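You operate a simulated robot arm through the tools that you are given. There is no shell and no other tool. Be economical: measure what you need, move in short steps, check, and stop when the job is done.

The job below is to be done with a simulated robot arm. You get a single attempt, and the scene is never put back.

## Task
Empty the main jar into the pail, hang it back, refit its lid.
Fine: lay the lid on the trolley top meanwhile.

It is judged by the outcome, as a careful person would: the job done as asked, and still so three seconds after it is handed in. It fails if anything else is knocked over, pushed out of place, dropped, spilled or broken. Lids that push on must go on centred and level and be pressed home; caps that screw on are set level and turned clockwise until they are tight.

## Robot
A 7-joint arm with a two-finger parallel gripper, fixed in place. Base frame: the origin is at the foot of the arm, x ahead of it, y to its left, z up. Readings come in m, rad, newtons and seconds.
Its first joint turns from -2.897 to 2.897 rad. Payload 4.4 kg.
The TCP is the grasp point between the finger pads, 0.023 m short of the fingertips. In the tool frame z runs along the fingers and y along their closing line. Largest opening 0.094 m; finger width 0.038, thickness 0.01; the body of the gripper, 0.054 by 0.096 m, starts 0.039 m behind the TCP.
Orientation is that of the tool frame in the base frame, as a unit quaternion [w, x, y, z]. With the fingers straight down and closing along the base's y, the tool's x points along the base's -x, its y along +y and its z along -z.

## Interface
- The arm moves only by the tool play_rows. Its argument "motion" is a list of rows, each a list of 7 numbers: the shift along the tool's x, y, z in m, then the turn, a rotation vector about the tool's x, y, z in rad, then the closure, from 0 (fully open) to 1 (shut). In form: [[tx, ty, tz, wx, wy, wz, jaw], ...]. A call has 1 to 10 rows; each row shifts and turns the commanded pose from where the row before left it, along the tool's axes as they then stand. A row lasts 0.2 s, in which the tool goes at most 0.05 m and 0.15 rad; a call with a longer step from one row to the next is refused whole, and so is a gripper value outside its range. Where a pose cannot be reached the arm comes as near as it can. A force on the tool above 40 N (or 10 N above the force at the start of the call, whichever is more), or a blocked arm, ends the call early, and 0.2 s more pass. The fingers move at their own pace (about 0.072 m/s each) and stop on an object; they squeeze with about 39 N. The grip force told is the motor's: it shows also when the fingers shut on nothing. Time passes only in rows, and 0.2 s behind the last, so rows that do not move let the fingers close. The reply holds the time, the measured pose of the TCP, the force on the tool along the base axes, the opening and the grip force, in the units named above and with some noise, with the torque about the TCP (base axes, N m) and any sound that the robot's microphone picked up.
- Cameras (640 x 400 px; columns grow to the right, rows downward): "scene" is fixed at [0.213, -0.6426, 1.3339]; the picture's right is [0.92, -0.40, 0.00], its down [-0.19, -0.43, -0.88] and it looks along [0.36, 0.81, -0.47] (base axes); focal length 233 px, centre (320, 200). "wrist" rides on the gripper at [0.086, 0.016, -0.074] in the tool frame; the picture's right is [-0.18, 0.98, 0.00], its down [-0.58, -0.11, -0.81] and it looks along [-0.79, -0.15, 0.59] (tool axes); focal length 243 px, centre (320, 200). There is no depth. A picture from a camera that has moved, and an enlarged one, comes with that camera's place and axes in the base frame and with its lens. The place of the scene camera against the robot may be out by one fixed shift of up to 0.025 m in any direction.
- capture(camera): a new picture of that camera. The clock stands still meanwhile.
- inspect(camera, box): a new picture of the part [left, top, right, bottom] of that camera's present view, enlarged. The clock stands still meanwhile.
- sign_off(): hands the job in; it is judged then, once.

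Go step by step. Nothing tells you positions but the pictures and the camera data: compare them with the known pose of the tool, close in by small moves and look again before you grip or let go. The budget is 120 turns and 68 pictures, counting those below and the enlarged ones. Unless the task says otherwise, let go and move clear before handing in, and close with one line.

The tools are called after ">>>" as a command line: name --pt "numbers of a row" for each row, then --argument value for the rest, lists and objects as JSON in quotes. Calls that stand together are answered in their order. play_rows: Moves the arm, as the interface text tells. Its arguments: {"type":"object","properties":{"motion":{"type":"array","items":{"type":"array","items":{"type":"number"}}}},"required":["motion"]} The other tools are called the same way: capture (camera) takes a picture; inspect (camera, box) takes an enlarged picture of a part of a camera's view; sign_off () hands the job in.

At the start:

```text
time: 0.0
eef_pos: [0.621, 0.3267, 1.3464]
orientation: [0.0, 0.0, 1.0, 0.0]
force: [0.3, -0.4, -0.7]
torque: [-0.01, -0.01, 0.01]
finger_gap: 0.094
finger_force: 0.1
```

scene: 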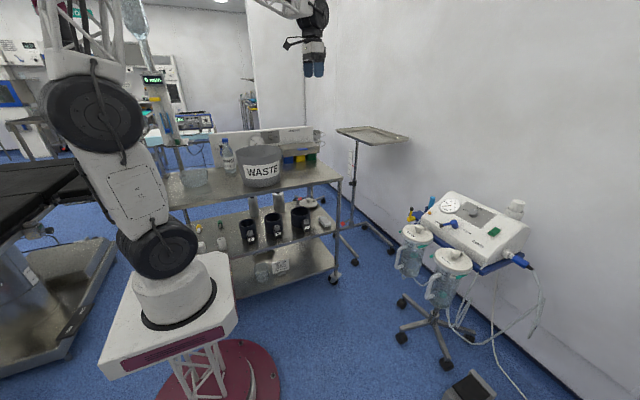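
wrist: 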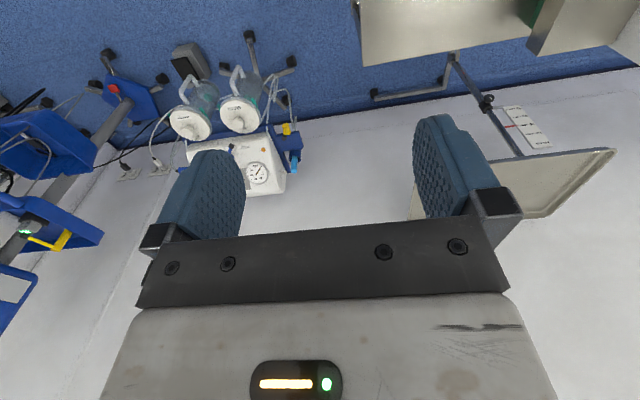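

I see a trolley with a WASTE pail on its top, and a suction unit with two lidded jars hanging on it. I'll look closer at the jars, their labels and the trolley.

>>> inspect --camera "scene" --box '[380, 180, 560, 310]'

>>> inspect --camera "scene" --box '[160, 110, 350, 240]'

>>> inspect --camera "wrist" --box '[140, 30, 320, 210]'

```text
3.08 times, centred on (470, 245) of scene
camera zoom: at [0.213, -0.6426, 1.3339], right [0.92, -0.4, 0.0], down [-0.19, -0.43, -0.88], along [0.36, 0.81, -0.47], focal length 718 px, centre (-142, 62)
```

zoom: 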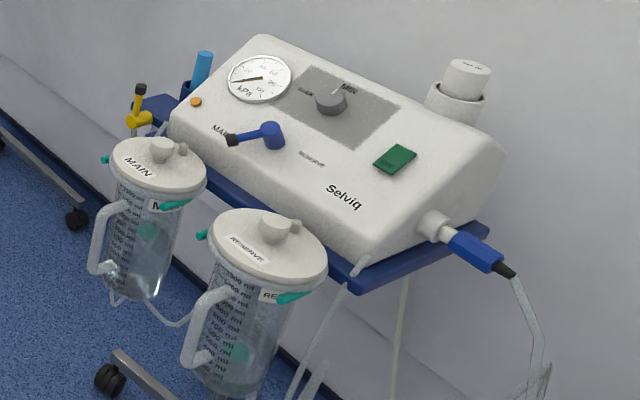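

```text
3.08 times, centred on (255, 175) of scene
camera zoom: at [0.213, -0.6426, 1.3339], right [0.92, -0.4, 0.0], down [-0.19, -0.43, -0.88], along [0.36, 0.81, -0.47], focal length 718 px, centre (520, 277)
```

zoom: 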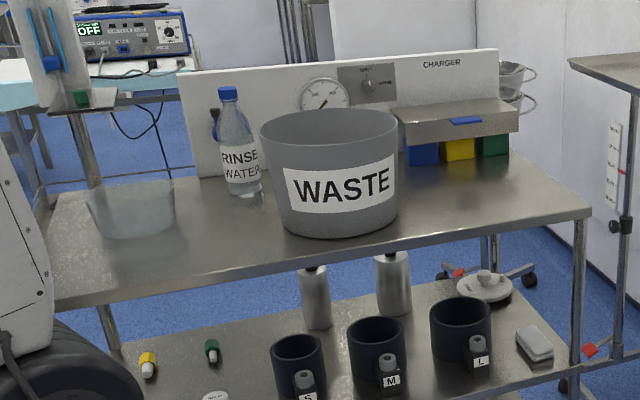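

```text
2.22 times, centred on (230, 120) of wrist
camera zoom: at [0.534, 0.3434, 1.4204], right [0.18, 0.98, 0.0], down [0.58, -0.11, 0.81], along [0.79, -0.15, -0.59], focal length 539 px, centre (520, 378)
```

zoom: 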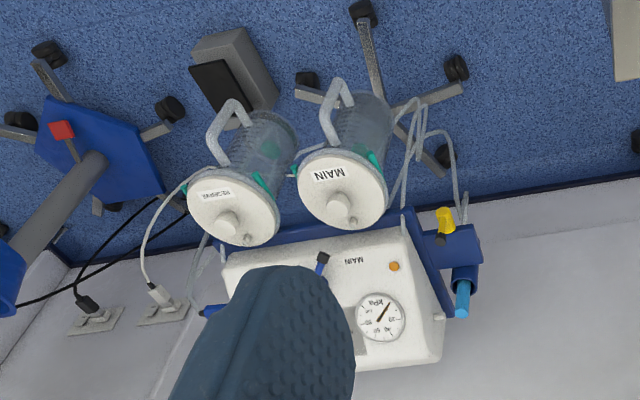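

The MAIN jar's lid knob triangulates to about (0.98, -0.02, 0.72), with its handle facing the robot. I'll bring the wrist camera nearer.

>>> play_rows --pt "-0.019 -0.032 0.028 0 0 0 0" --pt "-0.019 -0.032 0.028 0 0 0 0" --pt "-0.019 -0.032 0.028 0 0 0 0" --pt "-0.019 -0.032 0.028 0 0 0 0" --pt "-0.019 -0.032 0.028 0 0 0 0" --pt "-0.019 -0.032 0.028 0 0 0 0" --pt "-0.019 -0.032 0.028 0 0 0 0" --pt "-0.019 -0.032 0.028 0 0 0 0" --pt "-0.019 -0.032 0.028 0 0 0 0" --pt "-0.019 -0.032 0.028 0 0 0 0"

>>> capture --camera "wrist"

```text
time: 2.2
eef_pos: [0.8107, 0.0079, 1.0661]
orientation: [0.0, -0.001, 1.0, -0.001]
force: [0.1, -0.7, 0.1]
torque: [0.01, 0.0, 0.01]
finger_gap: 0.094
finger_force: 0.0
```

```text
62 pictures are left
camera wrist: at [0.7255, 0.0254, 1.14], right [0.18, 0.98, 0.0], down [0.58, -0.11, 0.81], along [0.79, -0.15, -0.59], focal length 243 px, centre (320, 200)
```

wrist: 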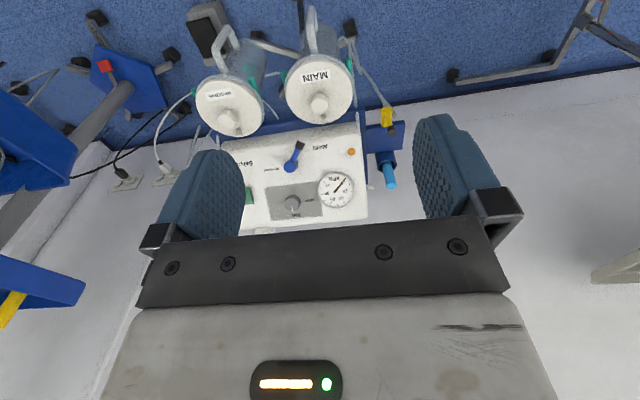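

>>> inspect --camera "wrist" --box '[270, 0, 410, 100]'

>>> inspect --camera "wrist" --box '[200, 110, 400, 235]'

>>> inspect --camera "scene" --box '[385, 210, 465, 290]'

>>> inspect --camera "scene" --box '[425, 185, 505, 245]'

```text
4.00 times, centred on (340, 50) of wrist
camera zoom: at [0.7255, 0.0254, 1.14], right [0.18, 0.98, 0.0], down [0.58, -0.11, 0.81], along [0.79, -0.15, -0.59], focal length 970 px, centre (240, 800)
```

zoom: 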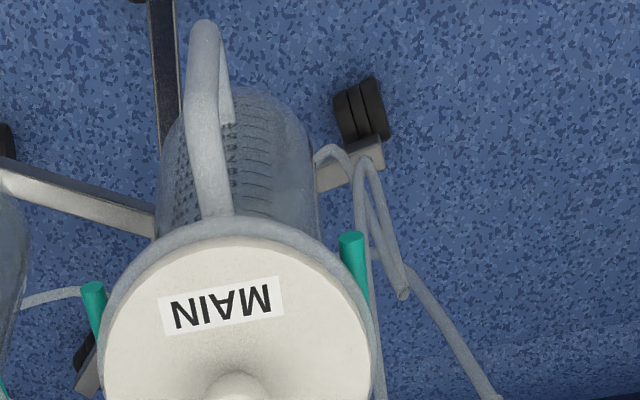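

```text
3.20 times, centred on (300, 172) of wrist
camera zoom: at [0.7255, 0.0254, 1.14], right [0.18, 0.98, 0.0], down [0.58, -0.11, 0.81], along [0.79, -0.15, -0.59], focal length 776 px, centre (384, 288)
```

zoom: 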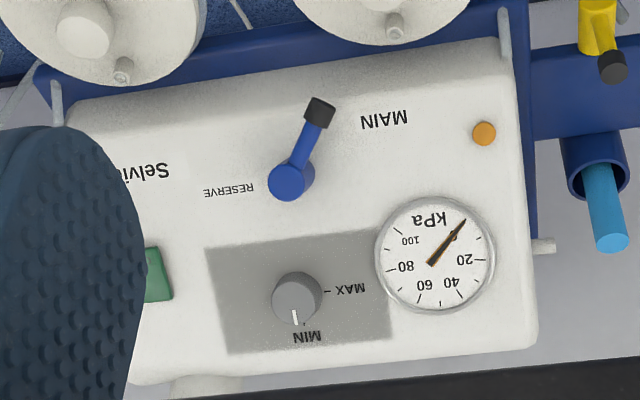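

```text
5.00 times, centred on (425, 250) of scene
camera zoom: at [0.213, -0.6426, 1.3339], right [0.92, -0.4, 0.0], down [-0.19, -0.43, -0.88], along [0.36, 0.81, -0.47], focal length 1167 px, centre (-205, -50)
```

zoom: 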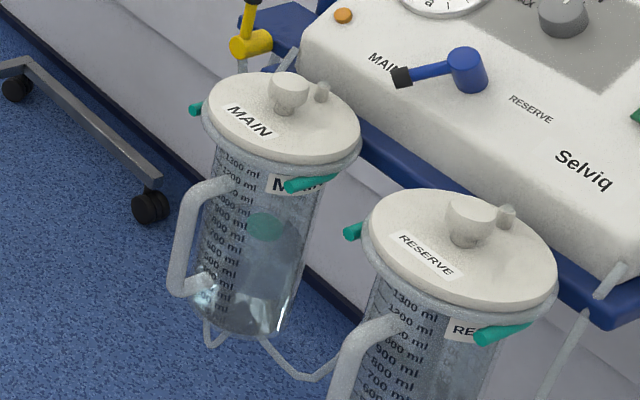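

```text
6.67 times, centred on (465, 215) of scene
camera zoom: at [0.213, -0.6426, 1.3339], right [0.92, -0.4, 0.0], down [-0.19, -0.43, -0.88], along [0.36, 0.81, -0.47], focal length 1556 px, centre (-647, 100)
```

zoom: 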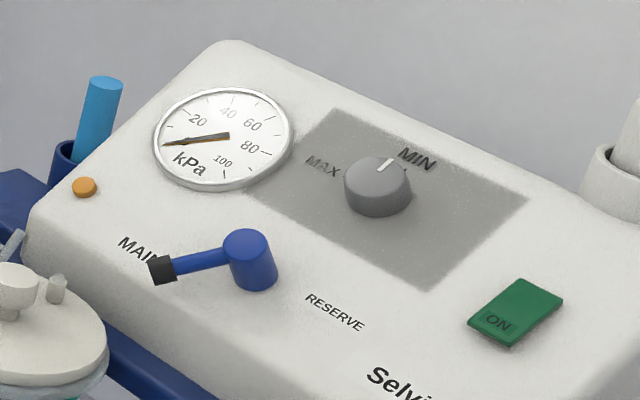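

The gauge reads zero, the jar hangs in a teal fork below its rim, and the lid has a mushroom knob with no hose on it. I'll go above the knob and look again.

>>> play_rows --pt "-0.026 -0.005 0.038 0 0 0 0" --pt "-0.026 -0.005 0.038 0 0 0 0" --pt "-0.026 -0.005 0.038 0 0 0 0" --pt "-0.026 -0.005 0.038 0 0 0 0" --pt "-0.026 -0.005 0.038 0 0 0 0" --pt "-0.026 -0.005 0.038 0 0 0 0" --pt "-0.01 -0.002 0.01 0 0 0 0.3" --pt "0 0 0 0 0 0 0.3"

>>> capture --camera "wrist"

>>> capture --camera "scene"

```text
time: 4.0
eef_pos: [0.9774, -0.0245, 0.8281]
orientation: [0.0, 0.0, 1.0, 0.0]
force: [0.4, -0.7, 0.0]
torque: [0.02, 0.04, -0.02]
finger_gap: 0.0657
finger_force: 0.0
```

```text
57 pictures are left
camera wrist: at [0.8905, -0.0076, 0.9027], right [0.18, 0.98, 0.0], down [0.58, -0.11, 0.81], along [0.79, -0.15, -0.59], focal length 243 px, centre (320, 200)
```

wrist: 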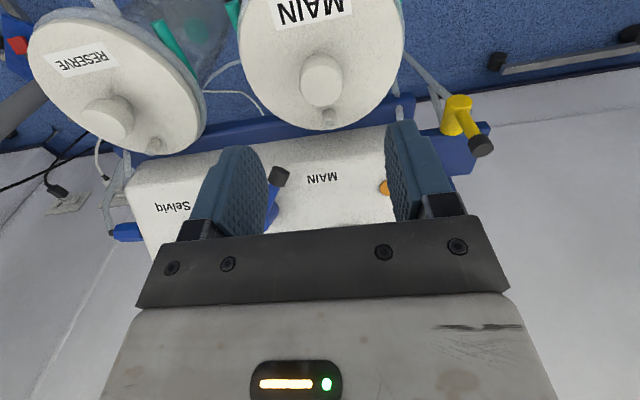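

```text
56 pictures are left
```

scene: 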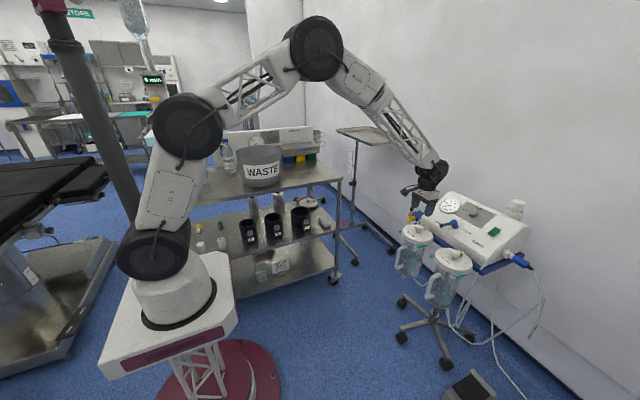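

Knob top is about (0.984, -0.024, ~0.715), roughly 33 mm across. I'll descend partway and check.

>>> play_rows --pt "-0.004 0.0005 0.03 0 0 0 0.3" --pt "-0.002 0 0.03 0 0 0 0.3" --pt "0 0 0.025 0 0 0 0.3" --pt "0 0 0 0 0 0 0.3"

>>> capture --camera "wrist"

>>> inspect --camera "scene" --box '[380, 180, 480, 260]'

```text
time: 5.0
eef_pos: [0.9827, -0.0256, 0.7423]
orientation: [0.0, 0.0, 1.0, 0.0]
force: [-0.2, 0.2, -0.1]
torque: [0.01, 0.02, 0.01]
finger_gap: 0.0656
finger_force: 0.0
```

```text
55 pictures are left
camera wrist: at [0.8955, -0.0089, 0.8168], right [0.18, 0.98, 0.0], down [0.58, -0.11, 0.81], along [0.79, -0.15, -0.59], focal length 243 px, centre (320, 200)
```

wrist: 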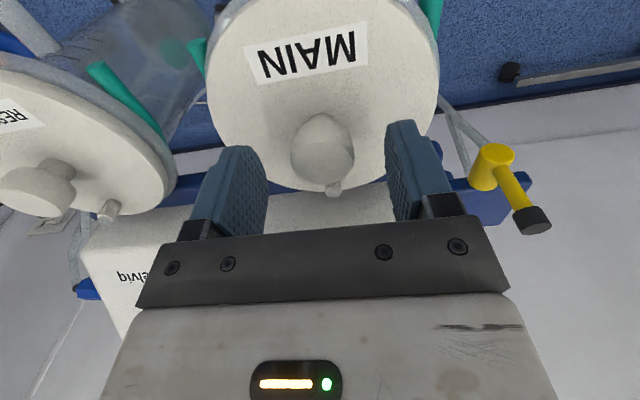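

```text
5.00 times, centred on (430, 220) of scene
camera zoom: at [0.213, -0.6426, 1.3339], right [0.92, -0.4, 0.0], down [-0.19, -0.43, -0.88], along [0.36, 0.81, -0.47], focal length 1167 px, centre (-230, 100)
```

zoom: 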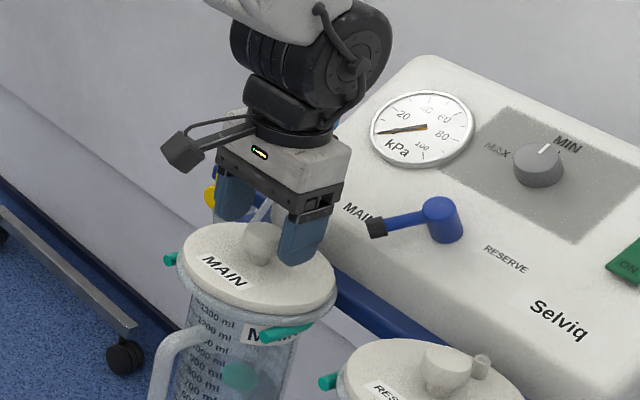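

>>> inspect --camera "wrist" --box '[200, 80, 440, 230]'

>>> inspect --camera "scene" --box '[410, 215, 450, 245]'

```text
2.67 times, centred on (320, 155) of wrist
camera zoom: at [0.8955, -0.0089, 0.8168], right [0.18, 0.98, 0.0], down [0.58, -0.11, 0.81], along [0.79, -0.15, -0.59], focal length 647 px, centre (320, 320)
```

zoom: 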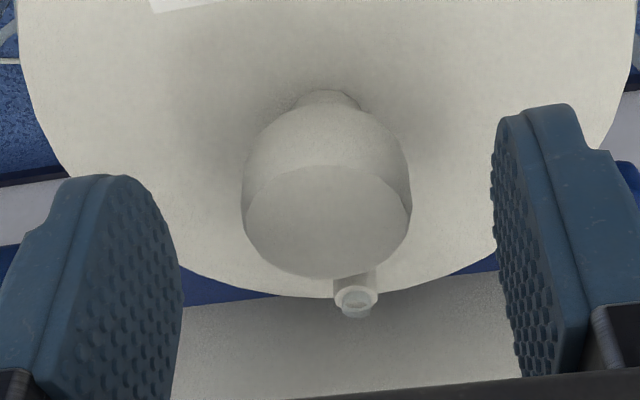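

```text
13.33 times, centred on (430, 230) of scene
camera zoom: at [0.213, -0.6426, 1.3339], right [0.92, -0.4, 0.0], down [-0.19, -0.43, -0.88], along [0.36, 0.81, -0.47], focal length 3113 px, centre (-1147, -200)
```

zoom: 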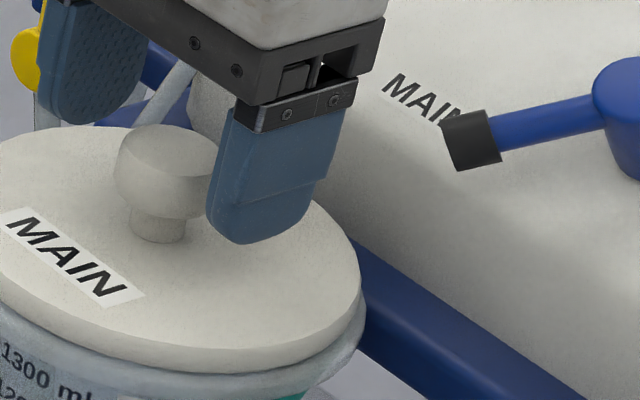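

Better fit: the knob is at about (0.969, -0.0225) with its top at z≈0.74 and the lid plate at ≈0.71. I'll correct, narrow the jaws and check.

>>> play_rows --pt "0.0135 0.003 0.003 0 0 0 0.3" --pt "0 0 0 0 0 0 0.55" --pt "0 0 0 0 0 0 0.55"

>>> inspect --camera "wrist" --box '[200, 80, 440, 230]'

>>> inspect --camera "scene" --box '[410, 215, 450, 245]'

```text
time: 5.8
eef_pos: [0.9684, -0.0222, 0.7409]
orientation: [0.0, 0.0, 1.0, 0.001]
force: [-0.1, -0.1, 0.4]
torque: [-0.04, -0.02, 0.03]
finger_gap: 0.0425
finger_force: 0.1
```

```text
2.67 times, centred on (320, 155) of wrist
camera zoom: at [0.8824, -0.0065, 0.8145], right [0.18, 0.98, 0.0], down [0.58, -0.11, 0.81], along [0.79, -0.15, -0.59], focal length 647 px, centre (320, 320)
```

zoom: 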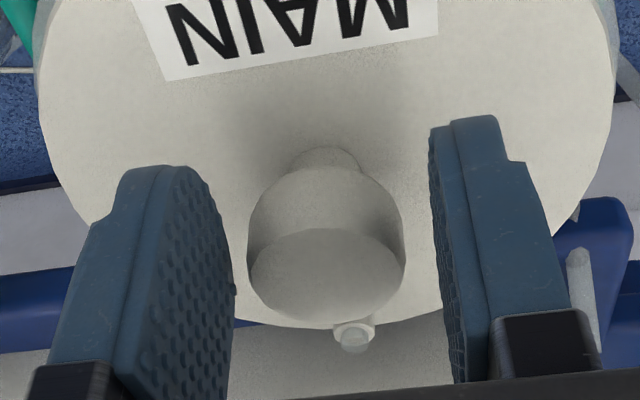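

```text
13.33 times, centred on (430, 230) of scene
camera zoom: at [0.213, -0.6426, 1.3339], right [0.92, -0.4, 0.0], down [-0.19, -0.43, -0.88], along [0.36, 0.81, -0.47], focal length 3113 px, centre (-1147, -200)
```

zoom: 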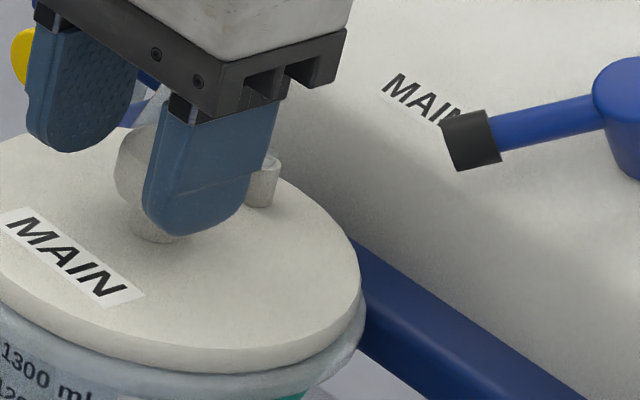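

Aligned. I'll lower 4 mm and close on the knob.

>>> play_rows --pt "0 0 0.004 0 0 0 0.55" --pt "0 0 0 0 0 0 0.7" --pt "0 0 0 0 0 0 1" --pt "0 0 0 0 0 0 1"

>>> inspect --camera "wrist" --box '[200, 80, 440, 230]'

```text
time: 6.8
eef_pos: [0.9683, -0.0229, 0.7368]
orientation: [0.001, 0.001, 1.0, -0.001]
force: [-0.6, -2.8, 1.3]
torque: [-0.05, -0.03, -0.06]
finger_gap: 0.0325
finger_force: 38.6
```

```text
2.67 times, centred on (320, 155) of wrist
camera zoom: at [0.8821, -0.0065, 0.8104], right [0.18, 0.98, 0.0], down [0.58, -0.11, 0.81], along [0.79, -0.15, -0.59], focal length 647 px, centre (320, 320)
```

zoom: 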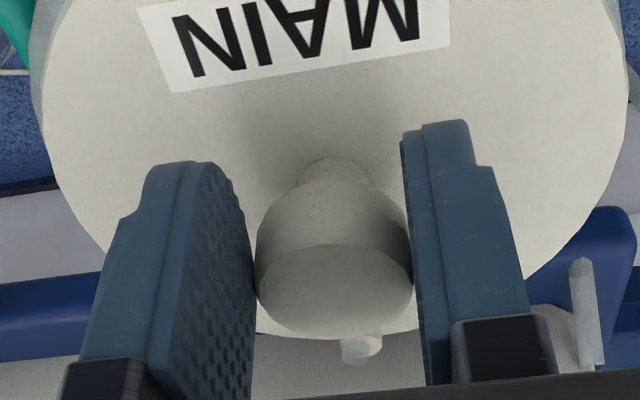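

Knob gripped (32.5 mm). I'll pull straight up slowly.

>>> play_rows --pt "0 -0.0007 -0.002 0 0 0 1" --pt "0 0 -0.003 0 0 0 1" --pt "0 0 -0.004 0 0 0 1" --pt "0 0 -0.005 0 0 0 1"

>>> inspect --camera "scene" --box '[380, 180, 480, 260]'

```text
time: 7.8
eef_pos: [0.9677, -0.0223, 0.7483]
orientation: [0.0, 0.0, 1.0, -0.001]
force: [-0.2, -0.1, -0.8]
torque: [0.01, 0.0, 0.03]
finger_gap: 0.0329
finger_force: 39.7
```

```text
5.00 times, centred on (430, 220) of scene
camera zoom: at [0.213, -0.6426, 1.3339], right [0.92, -0.4, 0.0], down [-0.19, -0.43, -0.88], along [0.36, 0.81, -0.47], focal length 1167 px, centre (-230, 100)
```

zoom: 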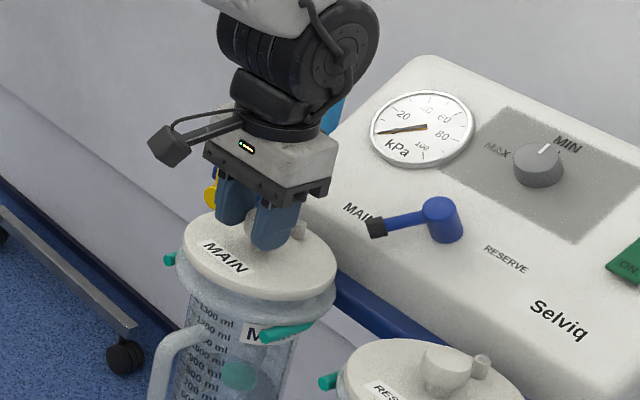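

>>> play_rows --pt "0 0 -0.01 0 0 0 1" --pt "0 0 -0.02 0 0 0 1" --pt "0 0 -0.03 0 0 0 1" --pt "0 0 -0.04 0 0 0 1" --pt "0 0 -0.04 0 0 0 1"

>>> inspect --camera "scene" --box '[370, 160, 490, 260]'

>>> inspect --camera "scene" --box '[160, 110, 350, 240]'

>>> capture --camera "wrist"

```text
time: 9.0
eef_pos: [0.9684, -0.0237, 0.8872]
orientation: [0.0, -0.001, 1.0, 0.001]
force: [-0.5, -0.1, -1.1]
torque: [0.03, -0.04, 0.05]
finger_gap: 0.0327
finger_force: 38.8
```

```text
4.00 times, centred on (430, 210) of scene
camera zoom: at [0.213, -0.6426, 1.3339], right [0.92, -0.4, 0.0], down [-0.19, -0.43, -0.88], along [0.36, 0.81, -0.47], focal length 934 px, centre (-120, 160)
```

zoom: 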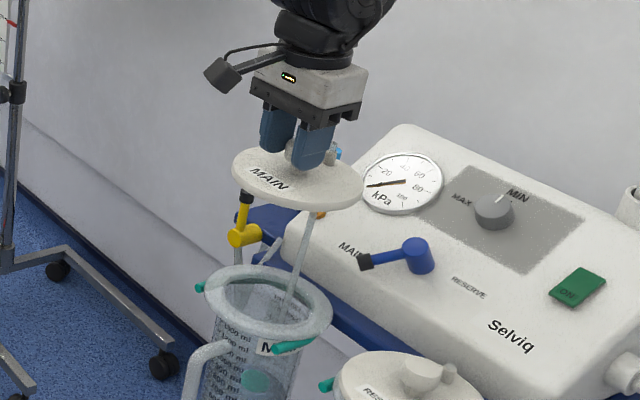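

```text
3.08 times, centred on (255, 175) of scene
camera zoom: at [0.213, -0.6426, 1.3339], right [0.92, -0.4, 0.0], down [-0.19, -0.43, -0.88], along [0.36, 0.81, -0.47], focal length 718 px, centre (520, 277)
```

zoom: 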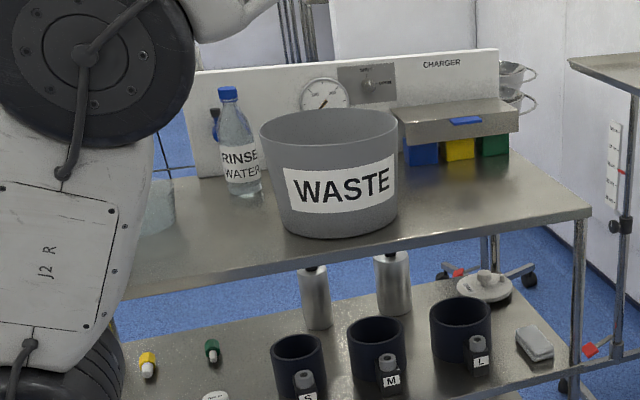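

```text
45 pictures are left
camera wrist: at [0.8828, -0.0066, 0.9625], right [0.18, 0.98, 0.0], down [0.58, -0.11, 0.81], along [0.79, -0.15, -0.59], focal length 243 px, centre (320, 200)
```

wrist: 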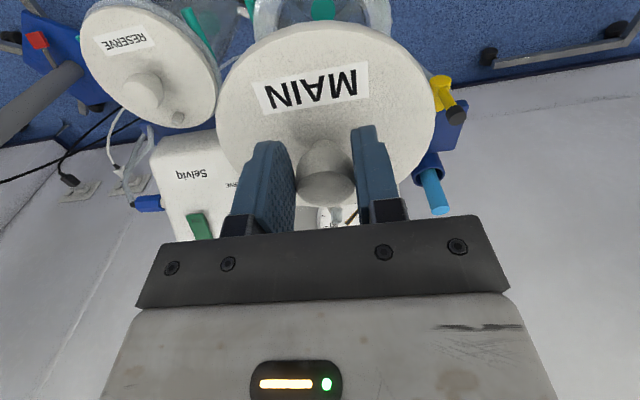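

There seems to be a dip tube under the lid, still in the jar. I'll lift higher and look.

>>> play_rows --pt "0 0 -0.04 0 0 0 1" --pt "0 0 -0.04 0 0 0 1" --pt "0 0 -0.04 0 0 0 1" --pt "0 0 -0.03 0 0 0 1" --pt "0 0 0 0 0 0 1"

>>> inspect --camera "scene" --box '[360, 120, 500, 280]'

```text
time: 10.2
eef_pos: [0.9687, -0.0238, 1.0414]
orientation: [0.001, -0.001, 1.0, -0.001]
force: [0.4, 0.2, -1.7]
torque: [-0.04, 0.01, 0.02]
finger_gap: 0.0325
finger_force: 39.2
```

```text
2.50 times, centred on (430, 200) of scene
camera zoom: at [0.213, -0.6426, 1.3339], right [0.92, -0.4, 0.0], down [-0.19, -0.43, -0.88], along [0.36, 0.81, -0.47], focal length 584 px, centre (45, 200)
```

zoom: 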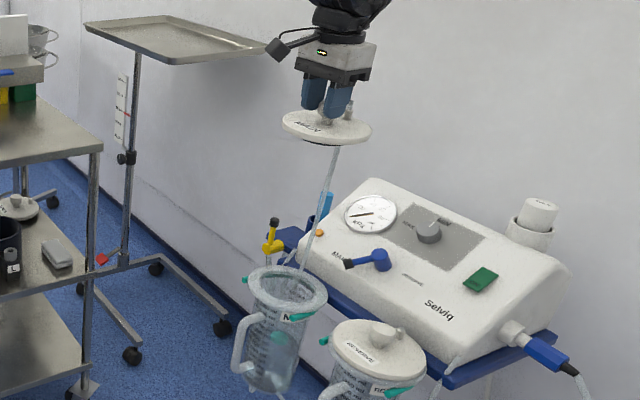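

The dip tube is long. I'll lift further until its end clears the rim.

>>> play_rows --pt "0 0 -0.03 0 0 0 1" --pt "0 0 -0.03 0 0 0 1" --pt "0 0 -0.02 0 0 0 1" --pt "0 0 0 0 0 0 1"

>>> inspect --camera "scene" --box '[390, 120, 490, 280]'

```text
time: 11.2
eef_pos: [0.9696, -0.0219, 1.1197]
orientation: [0.0, 0.0, 1.0, 0.0]
force: [-0.4, 0.6, -0.6]
torque: [0.0, 0.03, -0.02]
finger_gap: 0.0327
finger_force: 38.9
```

```text
2.50 times, centred on (440, 200) of scene
camera zoom: at [0.213, -0.6426, 1.3339], right [0.92, -0.4, 0.0], down [-0.19, -0.43, -0.88], along [0.36, 0.81, -0.47], focal length 584 px, centre (20, 200)
```

zoom: 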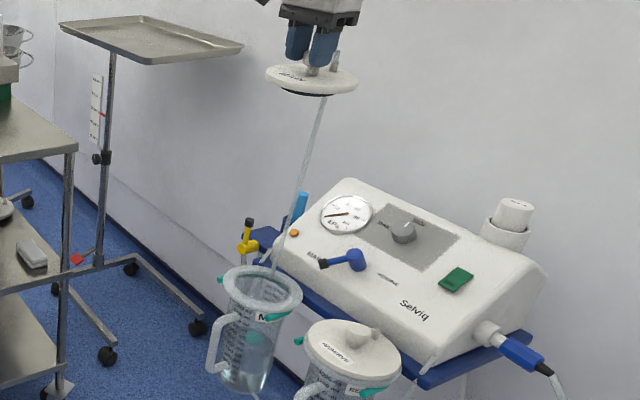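

>>> inspect --camera "scene" --box '[465, 125, 545, 175]'

>>> inspect --camera "scene" --box '[395, 190, 455, 250]'

>>> inspect --camera "scene" --box '[410, 130, 470, 190]'

```text
8.00 times, centred on (505, 150) of scene
camera zoom: at [0.213, -0.6426, 1.3339], right [0.92, -0.4, 0.0], down [-0.19, -0.43, -0.88], along [0.36, 0.81, -0.47], focal length 1868 px, centre (-1160, 600)
```

zoom: 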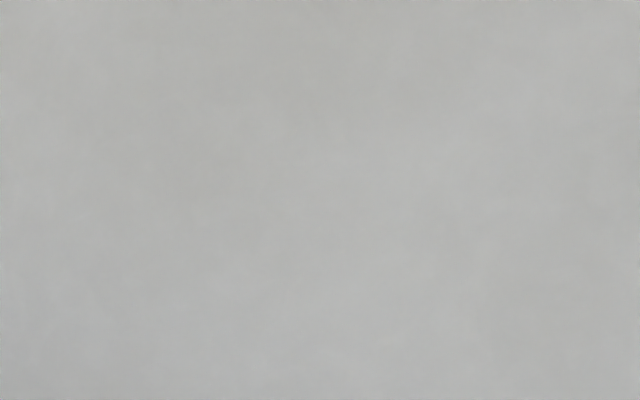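

```text
6.67 times, centred on (425, 220) of scene
camera zoom: at [0.213, -0.6426, 1.3339], right [0.92, -0.4, 0.0], down [-0.19, -0.43, -0.88], along [0.36, 0.81, -0.47], focal length 1556 px, centre (-380, 67)
```

zoom: 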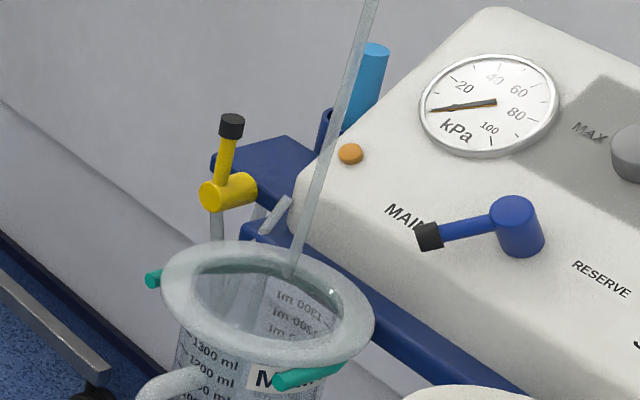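

```text
6.67 times, centred on (440, 160) of scene
camera zoom: at [0.213, -0.6426, 1.3339], right [0.92, -0.4, 0.0], down [-0.19, -0.43, -0.88], along [0.36, 0.81, -0.47], focal length 1556 px, centre (-480, 467)
```

zoom: 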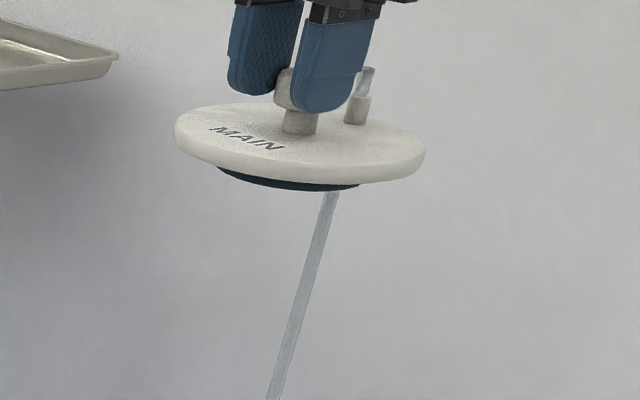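

>>> inspect --camera "wrist" --box '[200, 0, 440, 230]'

>>> inspect --camera "scene" --box '[405, 215, 435, 245]'

```text
1.74 times, centred on (320, 115) of wrist
camera zoom: at [0.8832, -0.0048, 1.1944], right [0.18, 0.98, 0.0], down [0.58, -0.11, 0.81], along [0.79, -0.15, -0.59], focal length 422 px, centre (320, 348)
```

zoom: 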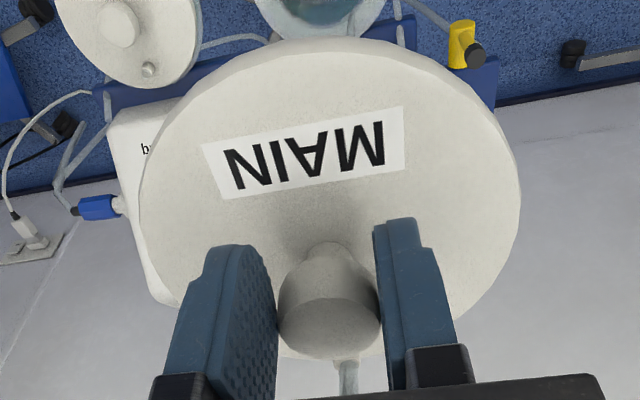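

```text
13.33 times, centred on (420, 230) of scene
camera zoom: at [0.213, -0.6426, 1.3339], right [0.92, -0.4, 0.0], down [-0.19, -0.43, -0.88], along [0.36, 0.81, -0.47], focal length 3113 px, centre (-1013, -200)
```

zoom: 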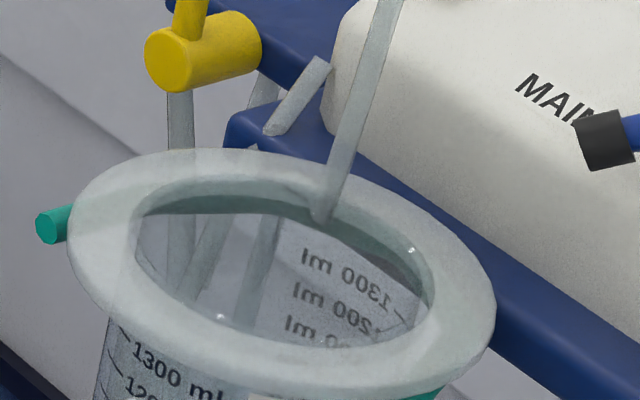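

The "tube" is a flexible hose running from the lid's port down behind the jar, so the lid is tethered. The trolley top's front-right corner comes out near (0.81, 0.39, 0.85). I'll move the lid sideways toward it while watching the force and the hose.

>>> play_rows --pt "0.0 0.02 0.01 0 0 0 1" --pt "0.01 0.03 0.01 0 0 0 1" --pt "0.01 0.03 0.01 0 0 0 1" --pt "0.01 0.03 0.01 0 0 0 1" --pt "0 0 0 0 0 0 1"

>>> capture --camera "scene"

```text
time: 12.4
eef_pos: [0.9394, 0.0886, 1.0792]
orientation: [0.001, 0.0, 1.0, 0.001]
force: [0.2, 0.8, -2.3]
torque: [0.01, -0.03, -0.03]
finger_gap: 0.0329
finger_force: 38.7
```

```text
37 pictures are left
```

scene: 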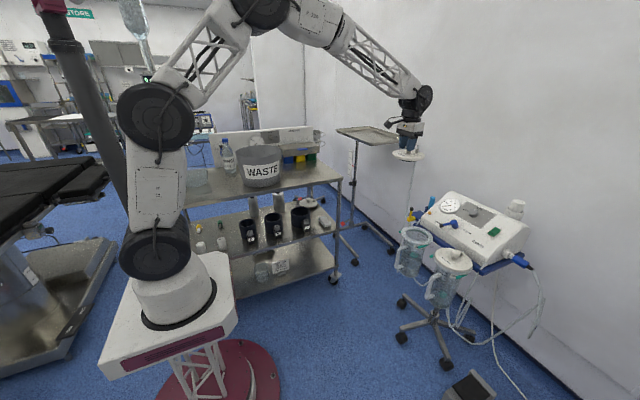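

>>> play_rows --pt "0.026 0.039 0.004 0 0 0 1" --pt "0.026 0.039 0.004 0 0 0 1" --pt "0.026 0.039 0.004 0 0 0 1" --pt "0.026 0.039 0.004 0 0 0 1" --pt "0.026 0.039 0.004 0 0 0 1"

```text
time: 13.6
eef_pos: [0.8063, 0.2842, 1.0586]
orientation: [0.0, 0.0, 1.0, -0.001]
force: [-0.4, 0.1, -0.5]
torque: [-0.02, 0.04, 0.0]
finger_gap: 0.0328
finger_force: 39.2
```

>>> play_rows --pt "0.026 0.039 0.005 0 0 0 1" --pt "0.026 0.039 0.005 0 0 0 1" --pt "0.026 0.039 0.005 0 0 0 1" --pt "0.026 0.039 0.01 0 0 0 1" --pt "0.022 0.037 0.01 0 0 0 1" --pt "0 0 0 0 0 0 1"

>>> capture --camera "scene"

>>> capture --camera "wrist"

```text
time: 15.0
eef_pos: [0.6827, 0.4766, 1.0251]
orientation: [0.0, -0.001, 1.0, -0.001]
force: [0.2, -0.2, -1.4]
torque: [0.03, 0.03, 0.0]
finger_gap: 0.0328
finger_force: 39.3
```

```text
36 pictures are left
```

scene: 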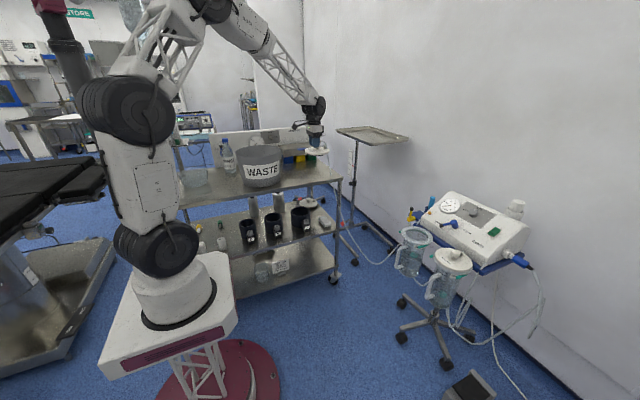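

```text
35 pictures are left
camera wrist: at [0.5962, 0.4935, 1.099], right [0.18, 0.98, 0.0], down [0.58, -0.11, 0.81], along [0.79, -0.15, -0.59], focal length 243 px, centre (320, 200)
```

wrist: 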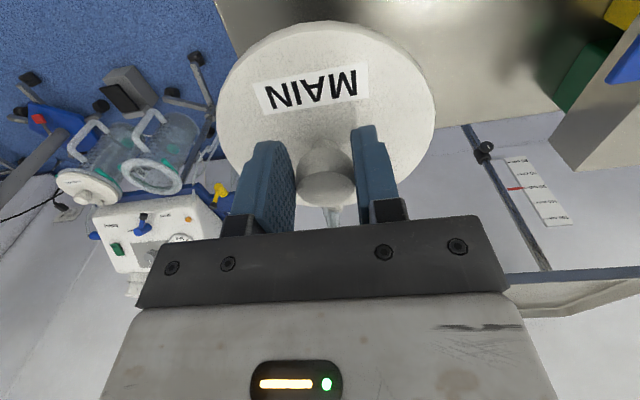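

Hose is slack and the lid is above the trolley top (edges: front y≈0.39, right x≈0.81). I'll shift inward slightly and descend.

>>> play_rows --pt "0.01 0.012 0.03 0 0 0 1" --pt "0.007 0.01 0.03 0 0 0 1" --pt "0 0 0.03 0 0 0 1" --pt "0 0 0.015 0 0 0 1" --pt "0 0 0 0 0 0 1"

>>> inspect --camera "scene" --box '[275, 120, 355, 200]'

```text
time: 16.2
eef_pos: [0.6667, 0.4982, 0.9206]
orientation: [-0.001, 0.0, 1.0, 0.001]
force: [0.0, -0.3, -1.7]
torque: [0.02, -0.01, 0.01]
finger_gap: 0.0325
finger_force: 39.0
```

```text
5.00 times, centred on (315, 160) of scene
camera zoom: at [0.213, -0.6426, 1.3339], right [0.92, -0.4, 0.0], down [-0.19, -0.43, -0.88], along [0.36, 0.81, -0.47], focal length 1167 px, centre (345, 400)
```

zoom: 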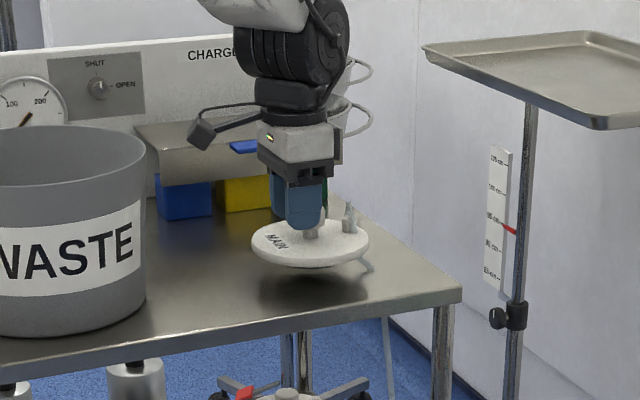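

>>> play_rows --pt "0 0 0.01 0 0 0 1" --pt "0 0 0.005 0 0 0 1" --pt "0 0 0.005 0 0 0 1" --pt "0 0 0 0 0 0 1"

```text
time: 17.2
eef_pos: [0.6675, 0.4986, 0.9029]
orientation: [0.002, -0.001, 1.0, 0.0]
force: [5.5, -9.2, 37.7]
torque: [-0.82, -0.94, -0.11]
finger_gap: 0.0326
finger_force: 38.4
```

Contact. I'll ease off to a light touch, then look.

>>> play_rows --pt "0 0 -0.0017 0 0 0 1" --pt "0 0 0 0 0 0 1"

>>> inspect --camera "scene" --box '[290, 130, 350, 180]'

```text
time: 17.8
eef_pos: [0.6653, 0.4993, 0.9041]
orientation: [0.001, 0.0, 1.0, 0.001]
force: [12.2, -0.9, 35.0]
torque: [-0.45, -1.34, 0.06]
finger_gap: 0.0327
finger_force: 39.1
```

```text
8.00 times, centred on (320, 155) of scene
camera zoom: at [0.213, -0.6426, 1.3339], right [0.92, -0.4, 0.0], down [-0.19, -0.43, -0.88], along [0.36, 0.81, -0.47], focal length 1868 px, centre (320, 560)
```

zoom: 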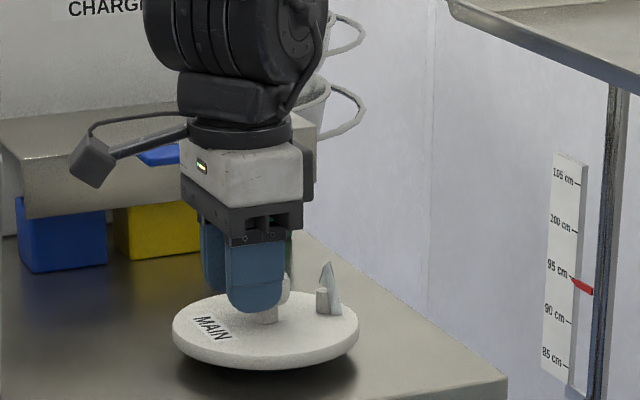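

>>> play_rows --pt "0 0 -0.003 0 0 0 1" --pt "0 0 0 0 0 0 1"

```text
time: 18.4
eef_pos: [0.6653, 0.4964, 0.9033]
orientation: [-0.002, 0.0, 1.0, -0.001]
force: [-2.1, 2.9, 7.9]
torque: [0.37, -0.28, 0.16]
finger_gap: 0.0326
finger_force: 38.4
```

Light contact now. Releasing and rising.

>>> play_rows --pt "0 0 -0.0007 0 0 0 1" --pt "0 0 0 0 0 0 0.5" --pt "0 0 0 0 0 0 0.3" --pt "0 0 -0.02 0 0 0 0.3" --pt "0 0 -0.04 0 0 0 0.3" --pt "0 0 -0.04 0 0 0 0.3"

>>> capture --camera "wrist"

```text
time: 19.8
eef_pos: [0.668, 0.4966, 1.0074]
orientation: [-0.001, 0.0, 1.0, 0.0]
force: [0.3, -0.6, -0.1]
torque: [0.0, 0.0, -0.03]
finger_gap: 0.0657
finger_force: 0.0
```

```text
32 pictures are left
camera wrist: at [0.5818, 0.5131, 1.0816], right [0.18, 0.98, 0.0], down [0.58, -0.11, 0.81], along [0.79, -0.15, -0.59], focal length 243 px, centre (320, 200)
```

wrist: 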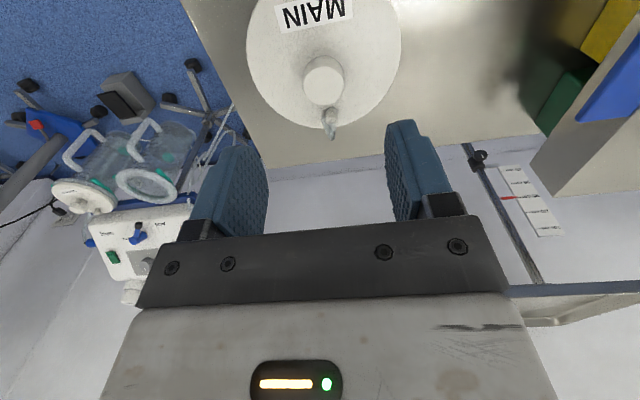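

The lid lies flat on the trolley. The jar handle's vertical bar is near x≈0.887, y≈-0.023, z 0.52–0.645, so I'll come back to azimuth 0 and turn the tool horizontal to grip it.

>>> play_rows --pt "0 0 -0.045 0 0 0 0.3" --pt "0 0 -0.045 0 0 0 0.3" --pt "0 -0.047 0 0 0 0 0.3" --pt "0 -0.047 0 0 0 0 0.3" --pt "0 -0.047 0 0 0 0 0.3" --pt "0 -0.047 0 0 0 0 0.3" --pt "0 -0.047 0 0 0 0 0.3" --pt "0 -0.047 0 0 0 0 0.3" --pt "0 -0.047 0 0 0 0 0.3" --pt "0 -0.047 0 0 0 0 0.3"

>>> play_rows --pt "0 -0.047 0 0 -0.15 0 0.3" --pt "0 -0.047 0 0 -0.15 0 0.3" --pt "0 -0.0466 0 0 -0.15 0 0.3" --pt "0 0 0 0 -0.15 0 0.3" --pt "0 0 0 0 -0.15 0 0.3" --pt "0 0 0 0 -0.15 0 0.3" --pt "0 0 0 0 -0.15 0 0.3" --pt "0 0 0 0 -0.15 0 0.3" --pt "0 0 0 0 -0.15 0 0.3" --pt "0 0 0 0 -0.15 0 0.3"

```text
time: 22.0
eef_pos: [0.6666, 0.1201, 1.0959]
orientation: [0.0, 0.0, 1.0, 0.0]
force: [0.1, -0.9, -0.6]
torque: [0.01, -0.02, 0.03]
finger_gap: 0.0655
finger_force: 0.1
```

```text
time: 24.4
eef_pos: [0.683, -0.0183, 1.0152]
orientation: [0.519, -0.001, 0.855, 0.007]
force: [0.6, 0.6, 0.3]
torque: [-0.02, 0.03, 0.0]
finger_gap: 0.0658
finger_force: 0.1
out of reach, approached as far as the arm can: row 9, 10
stopped in row 10: the arm was blocked; the commanded pose is now the measured one
```

The wrist limit stops the tool about 27° below horizontal here. It should ease further out and lower, so I'll move toward the handle and try levelling there.

>>> play_rows --pt "0.0328 0 0.0308 0 0 0 0.3" --pt "0.0328 0 0.0308 0 0 0 0.3" --pt "0.0328 0 0.0308 0 0 0 0.3" --pt "0.0328 0 0.0308 0 0 0 0.3" --pt "0.0328 0 0.0308 0 0 0 0.3" --pt "0.0328 0 0.0308 0 0 0 0.3" --pt "0.0328 0 0.0308 0 0 0 0.3" --pt "0.0328 0 0.0308 0 0 0 0.3" --pt "0.0328 -0.004 0.0308 0 0 0 0.3"

>>> play_rows --pt "0 0 0 0 -0.12 0 0.3" --pt "0 0 0 0 -0.12 0 0.3" --pt "0 0 0 0 -0.12 0 0.3" --pt "0 0 0 0 -0.1 0 0.3"

```text
time: 26.4
eef_pos: [0.7891, -0.0819, 0.6548]
orientation: [0.518, -0.005, 0.855, 0.013]
force: [-0.7, 0.4, 0.6]
torque: [0.02, 0.05, 0.04]
finger_gap: 0.0657
finger_force: 0.0
out of reach, approached as far as the arm can: row 1, 3, 4, 5, 6, 7, 8, 9
```

```text
time: 27.4
eef_pos: [0.7839, -0.1341, 0.6574]
orientation: [0.701, -0.002, 0.713, 0.015]
force: [-0.1, -0.3, 0.0]
torque: [0.02, -0.02, 0.01]
finger_gap: 0.0657
finger_force: 0.0
out of reach, approached as far as the arm can: row 1, 2, 3, 4
```

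>>> play_rows --pt "0 0.04 0 0 0 0 0.3" --pt "0 0.04 0 0 0 0 0.3" --pt "0 0.04 0.02 0 0 0 0.3" --pt "0 0 0.03 0 0 0 0.3" --pt "0 0 0 0 0 0 0.3"

>>> capture --camera "scene"

```text
time: 28.6
eef_pos: [0.821, -0.1271, 0.6691]
orientation: [0.699, -0.012, 0.714, 0.015]
force: [-0.1, 0.4, 1.0]
torque: [0.02, -0.02, 0.01]
finger_gap: 0.0658
finger_force: 0.1
out of reach, approached as far as the arm can: row 1, 2, 3, 4
```

```text
31 pictures are left
```

scene: 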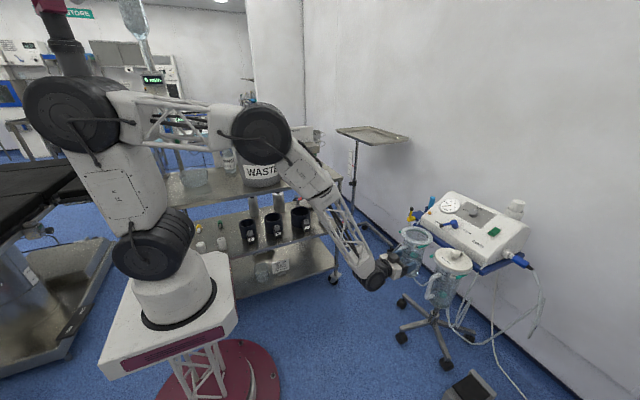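

The arm can't hold a radially pointing level tool here. A yawed tool (pointing forward-left) should be easier on the wrist, so I'll try a 30° yaw.

>>> play_rows --pt "0 0 -0.04 -0.13 0 0 0.3" --pt "0 0 -0.04 -0.13 0 0 0.3" --pt "0 0 0 -0.13 0 0 0.3" --pt "0 0 0 -0.13 0 0 0.3" --pt "0 0 0 0 0 0 0.3"

```text
time: 29.8
eef_pos: [0.7423, -0.1351, 0.6692]
orientation: [0.677, -0.181, 0.687, 0.192]
force: [-0.1, -0.6, -0.3]
torque: [0.01, -0.01, 0.02]
finger_gap: 0.0657
finger_force: 0.0
```

Commanded pose follows the reached one, and the yawed pose works. Moving to the pre-grasp point.

>>> play_rows --pt "0.023 0.0085 0.0 0 0 0 0.3" --pt "0.023 0.0085 0.033 0 0 0 0.3" --pt "0.023 0.0085 0.033 0 0 0 0.3" --pt "0 0 0.033 0 0 0 0.3" --pt "0 0 0 0 0 0 0.3"

>>> capture --camera "wrist"

>>> inspect --camera "scene" --box '[350, 215, 470, 305]'

```text
time: 31.0
eef_pos: [0.8146, -0.0612, 0.6011]
orientation: [0.677, -0.181, 0.687, 0.191]
force: [-1.0, 0.7, -0.9]
torque: [0.02, 0.01, 0.0]
finger_gap: 0.0659
finger_force: 0.2
```

```text
30 pictures are left
camera wrist: at [0.7404, -0.0842, 0.515], right [-0.49, 0.85, 0.2], down [-0.63, -0.51, 0.59], along [0.6, 0.16, 0.78], focal length 243 px, centre (320, 200)
```

wrist: 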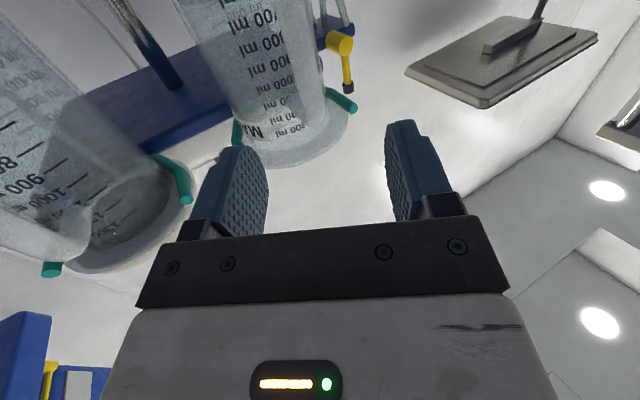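

```text
4.44 times, centred on (410, 260) of scene
camera zoom: at [0.213, -0.6426, 1.3339], right [0.92, -0.4, 0.0], down [-0.19, -0.43, -0.88], along [0.36, 0.81, -0.47], focal length 1038 px, centre (-80, -67)
```

zoom: 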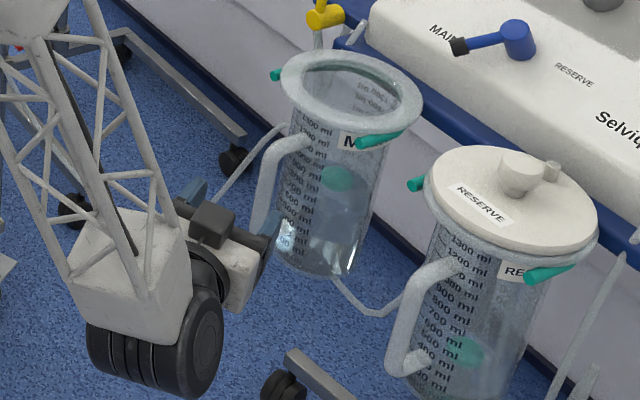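

The handle isn't obvious in the wrist view; I'll zoom there.

>>> inspect --camera "wrist" --box '[160, 0, 400, 180]'

>>> inspect --camera "scene" --box '[385, 235, 435, 275]'

```text
2.22 times, centred on (280, 90) of wrist
camera zoom: at [0.7404, -0.0842, 0.515], right [-0.49, 0.85, 0.2], down [-0.63, -0.51, 0.59], along [0.6, 0.16, 0.78], focal length 539 px, centre (409, 444)
```

zoom: 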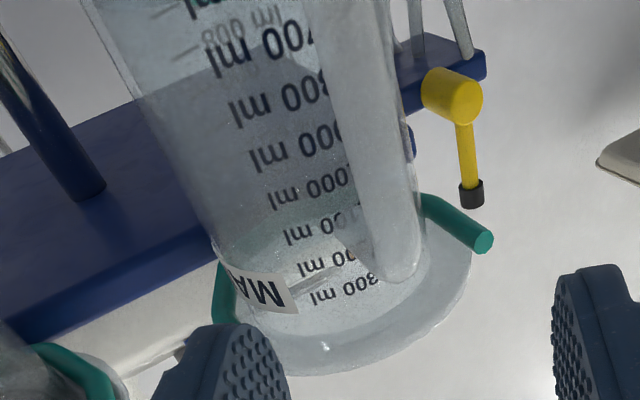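

```text
10.00 times, centred on (410, 255) of scene
camera zoom: at [0.213, -0.6426, 1.3339], right [0.92, -0.4, 0.0], down [-0.19, -0.43, -0.88], along [0.36, 0.81, -0.47], focal length 2334 px, centre (-580, -350)
```

zoom: 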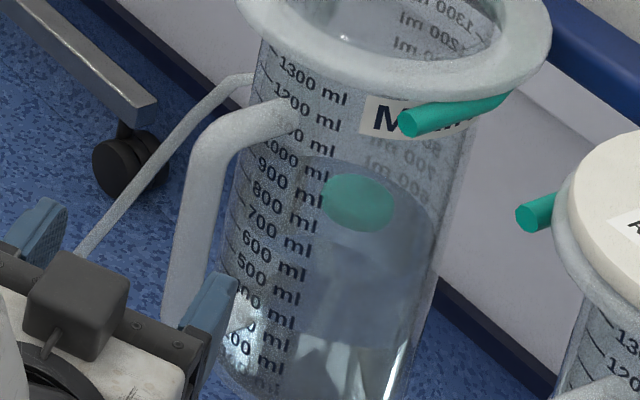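

Found it: the bar passes about (0.879, -0.029, 0.58), ~21 mm thick. Moving forward to straddle it, then checking before closing.

>>> play_rows --pt "0 -0.004 0.025 0 0 0 0.3" --pt "0 0 0.025 0 0 0 0.3" --pt "0 0 0.015 0 0 0 0.3" --pt "0 0 0 0 0 0 0.45"

>>> capture --camera "wrist"

```text
time: 32.0
eef_pos: [0.8729, -0.0317, 0.6004]
orientation: [0.677, -0.181, 0.687, 0.191]
force: [0.3, -0.3, 0.5]
torque: [-0.02, 0.0, 0.03]
finger_gap: 0.0518
finger_force: 0.0
```

```text
26 pictures are left
camera wrist: at [0.7989, -0.0541, 0.5145], right [-0.49, 0.85, 0.2], down [-0.63, -0.51, 0.59], along [0.6, 0.16, 0.78], focal length 243 px, centre (320, 200)
```

wrist: 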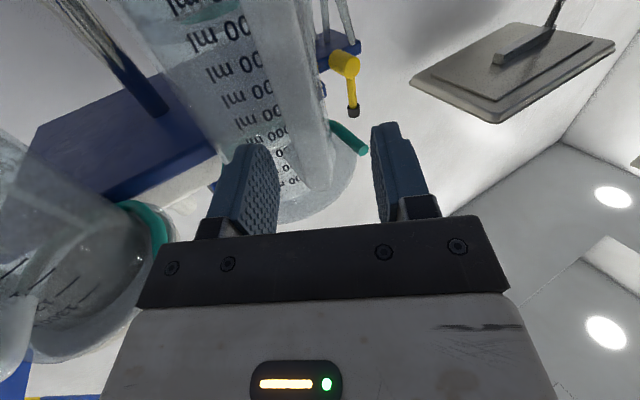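

The bar is between the fingers, slightly toward the left one. Small correction, then closing.

>>> play_rows --pt "0 -0.003 0.004 0 0 0 0.45" --pt "0 0 0 0 0 0 0.65" --pt "0 0 0 0 0 0 0.72"

>>> inspect --camera "wrist" --box '[200, 80, 440, 230]'

```text
time: 32.8
eef_pos: [0.8772, -0.032, 0.5984]
orientation: [0.677, -0.18, 0.687, 0.191]
force: [0.5, 0.6, -0.1]
torque: [-0.03, 0.01, -0.04]
finger_gap: 0.0265
finger_force: 0.1
```

```text
2.67 times, centred on (320, 155) of wrist
camera zoom: at [0.8032, -0.0549, 0.5141], right [-0.49, 0.85, 0.2], down [-0.63, -0.51, 0.59], along [0.6, 0.16, 0.78], focal length 647 px, centre (320, 320)
```

zoom: 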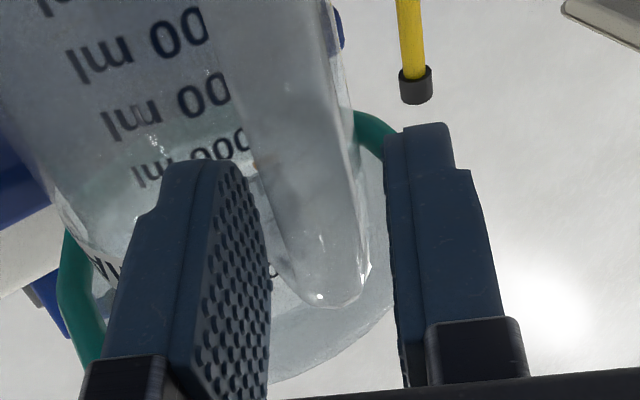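

>>> play_rows --pt "0 -0.001 0 0 0 0 0.85" --pt "0 0 0 0 0 0 1" --pt "0 0 0 0 0 0 1"

```text
time: 33.6
eef_pos: [0.8779, -0.0329, 0.5997]
orientation: [0.678, -0.18, 0.687, 0.19]
force: [-0.4, 1.3, 10.2]
torque: [-0.76, -1.13, 0.06]
finger_gap: 0.0164
finger_force: 38.9
```

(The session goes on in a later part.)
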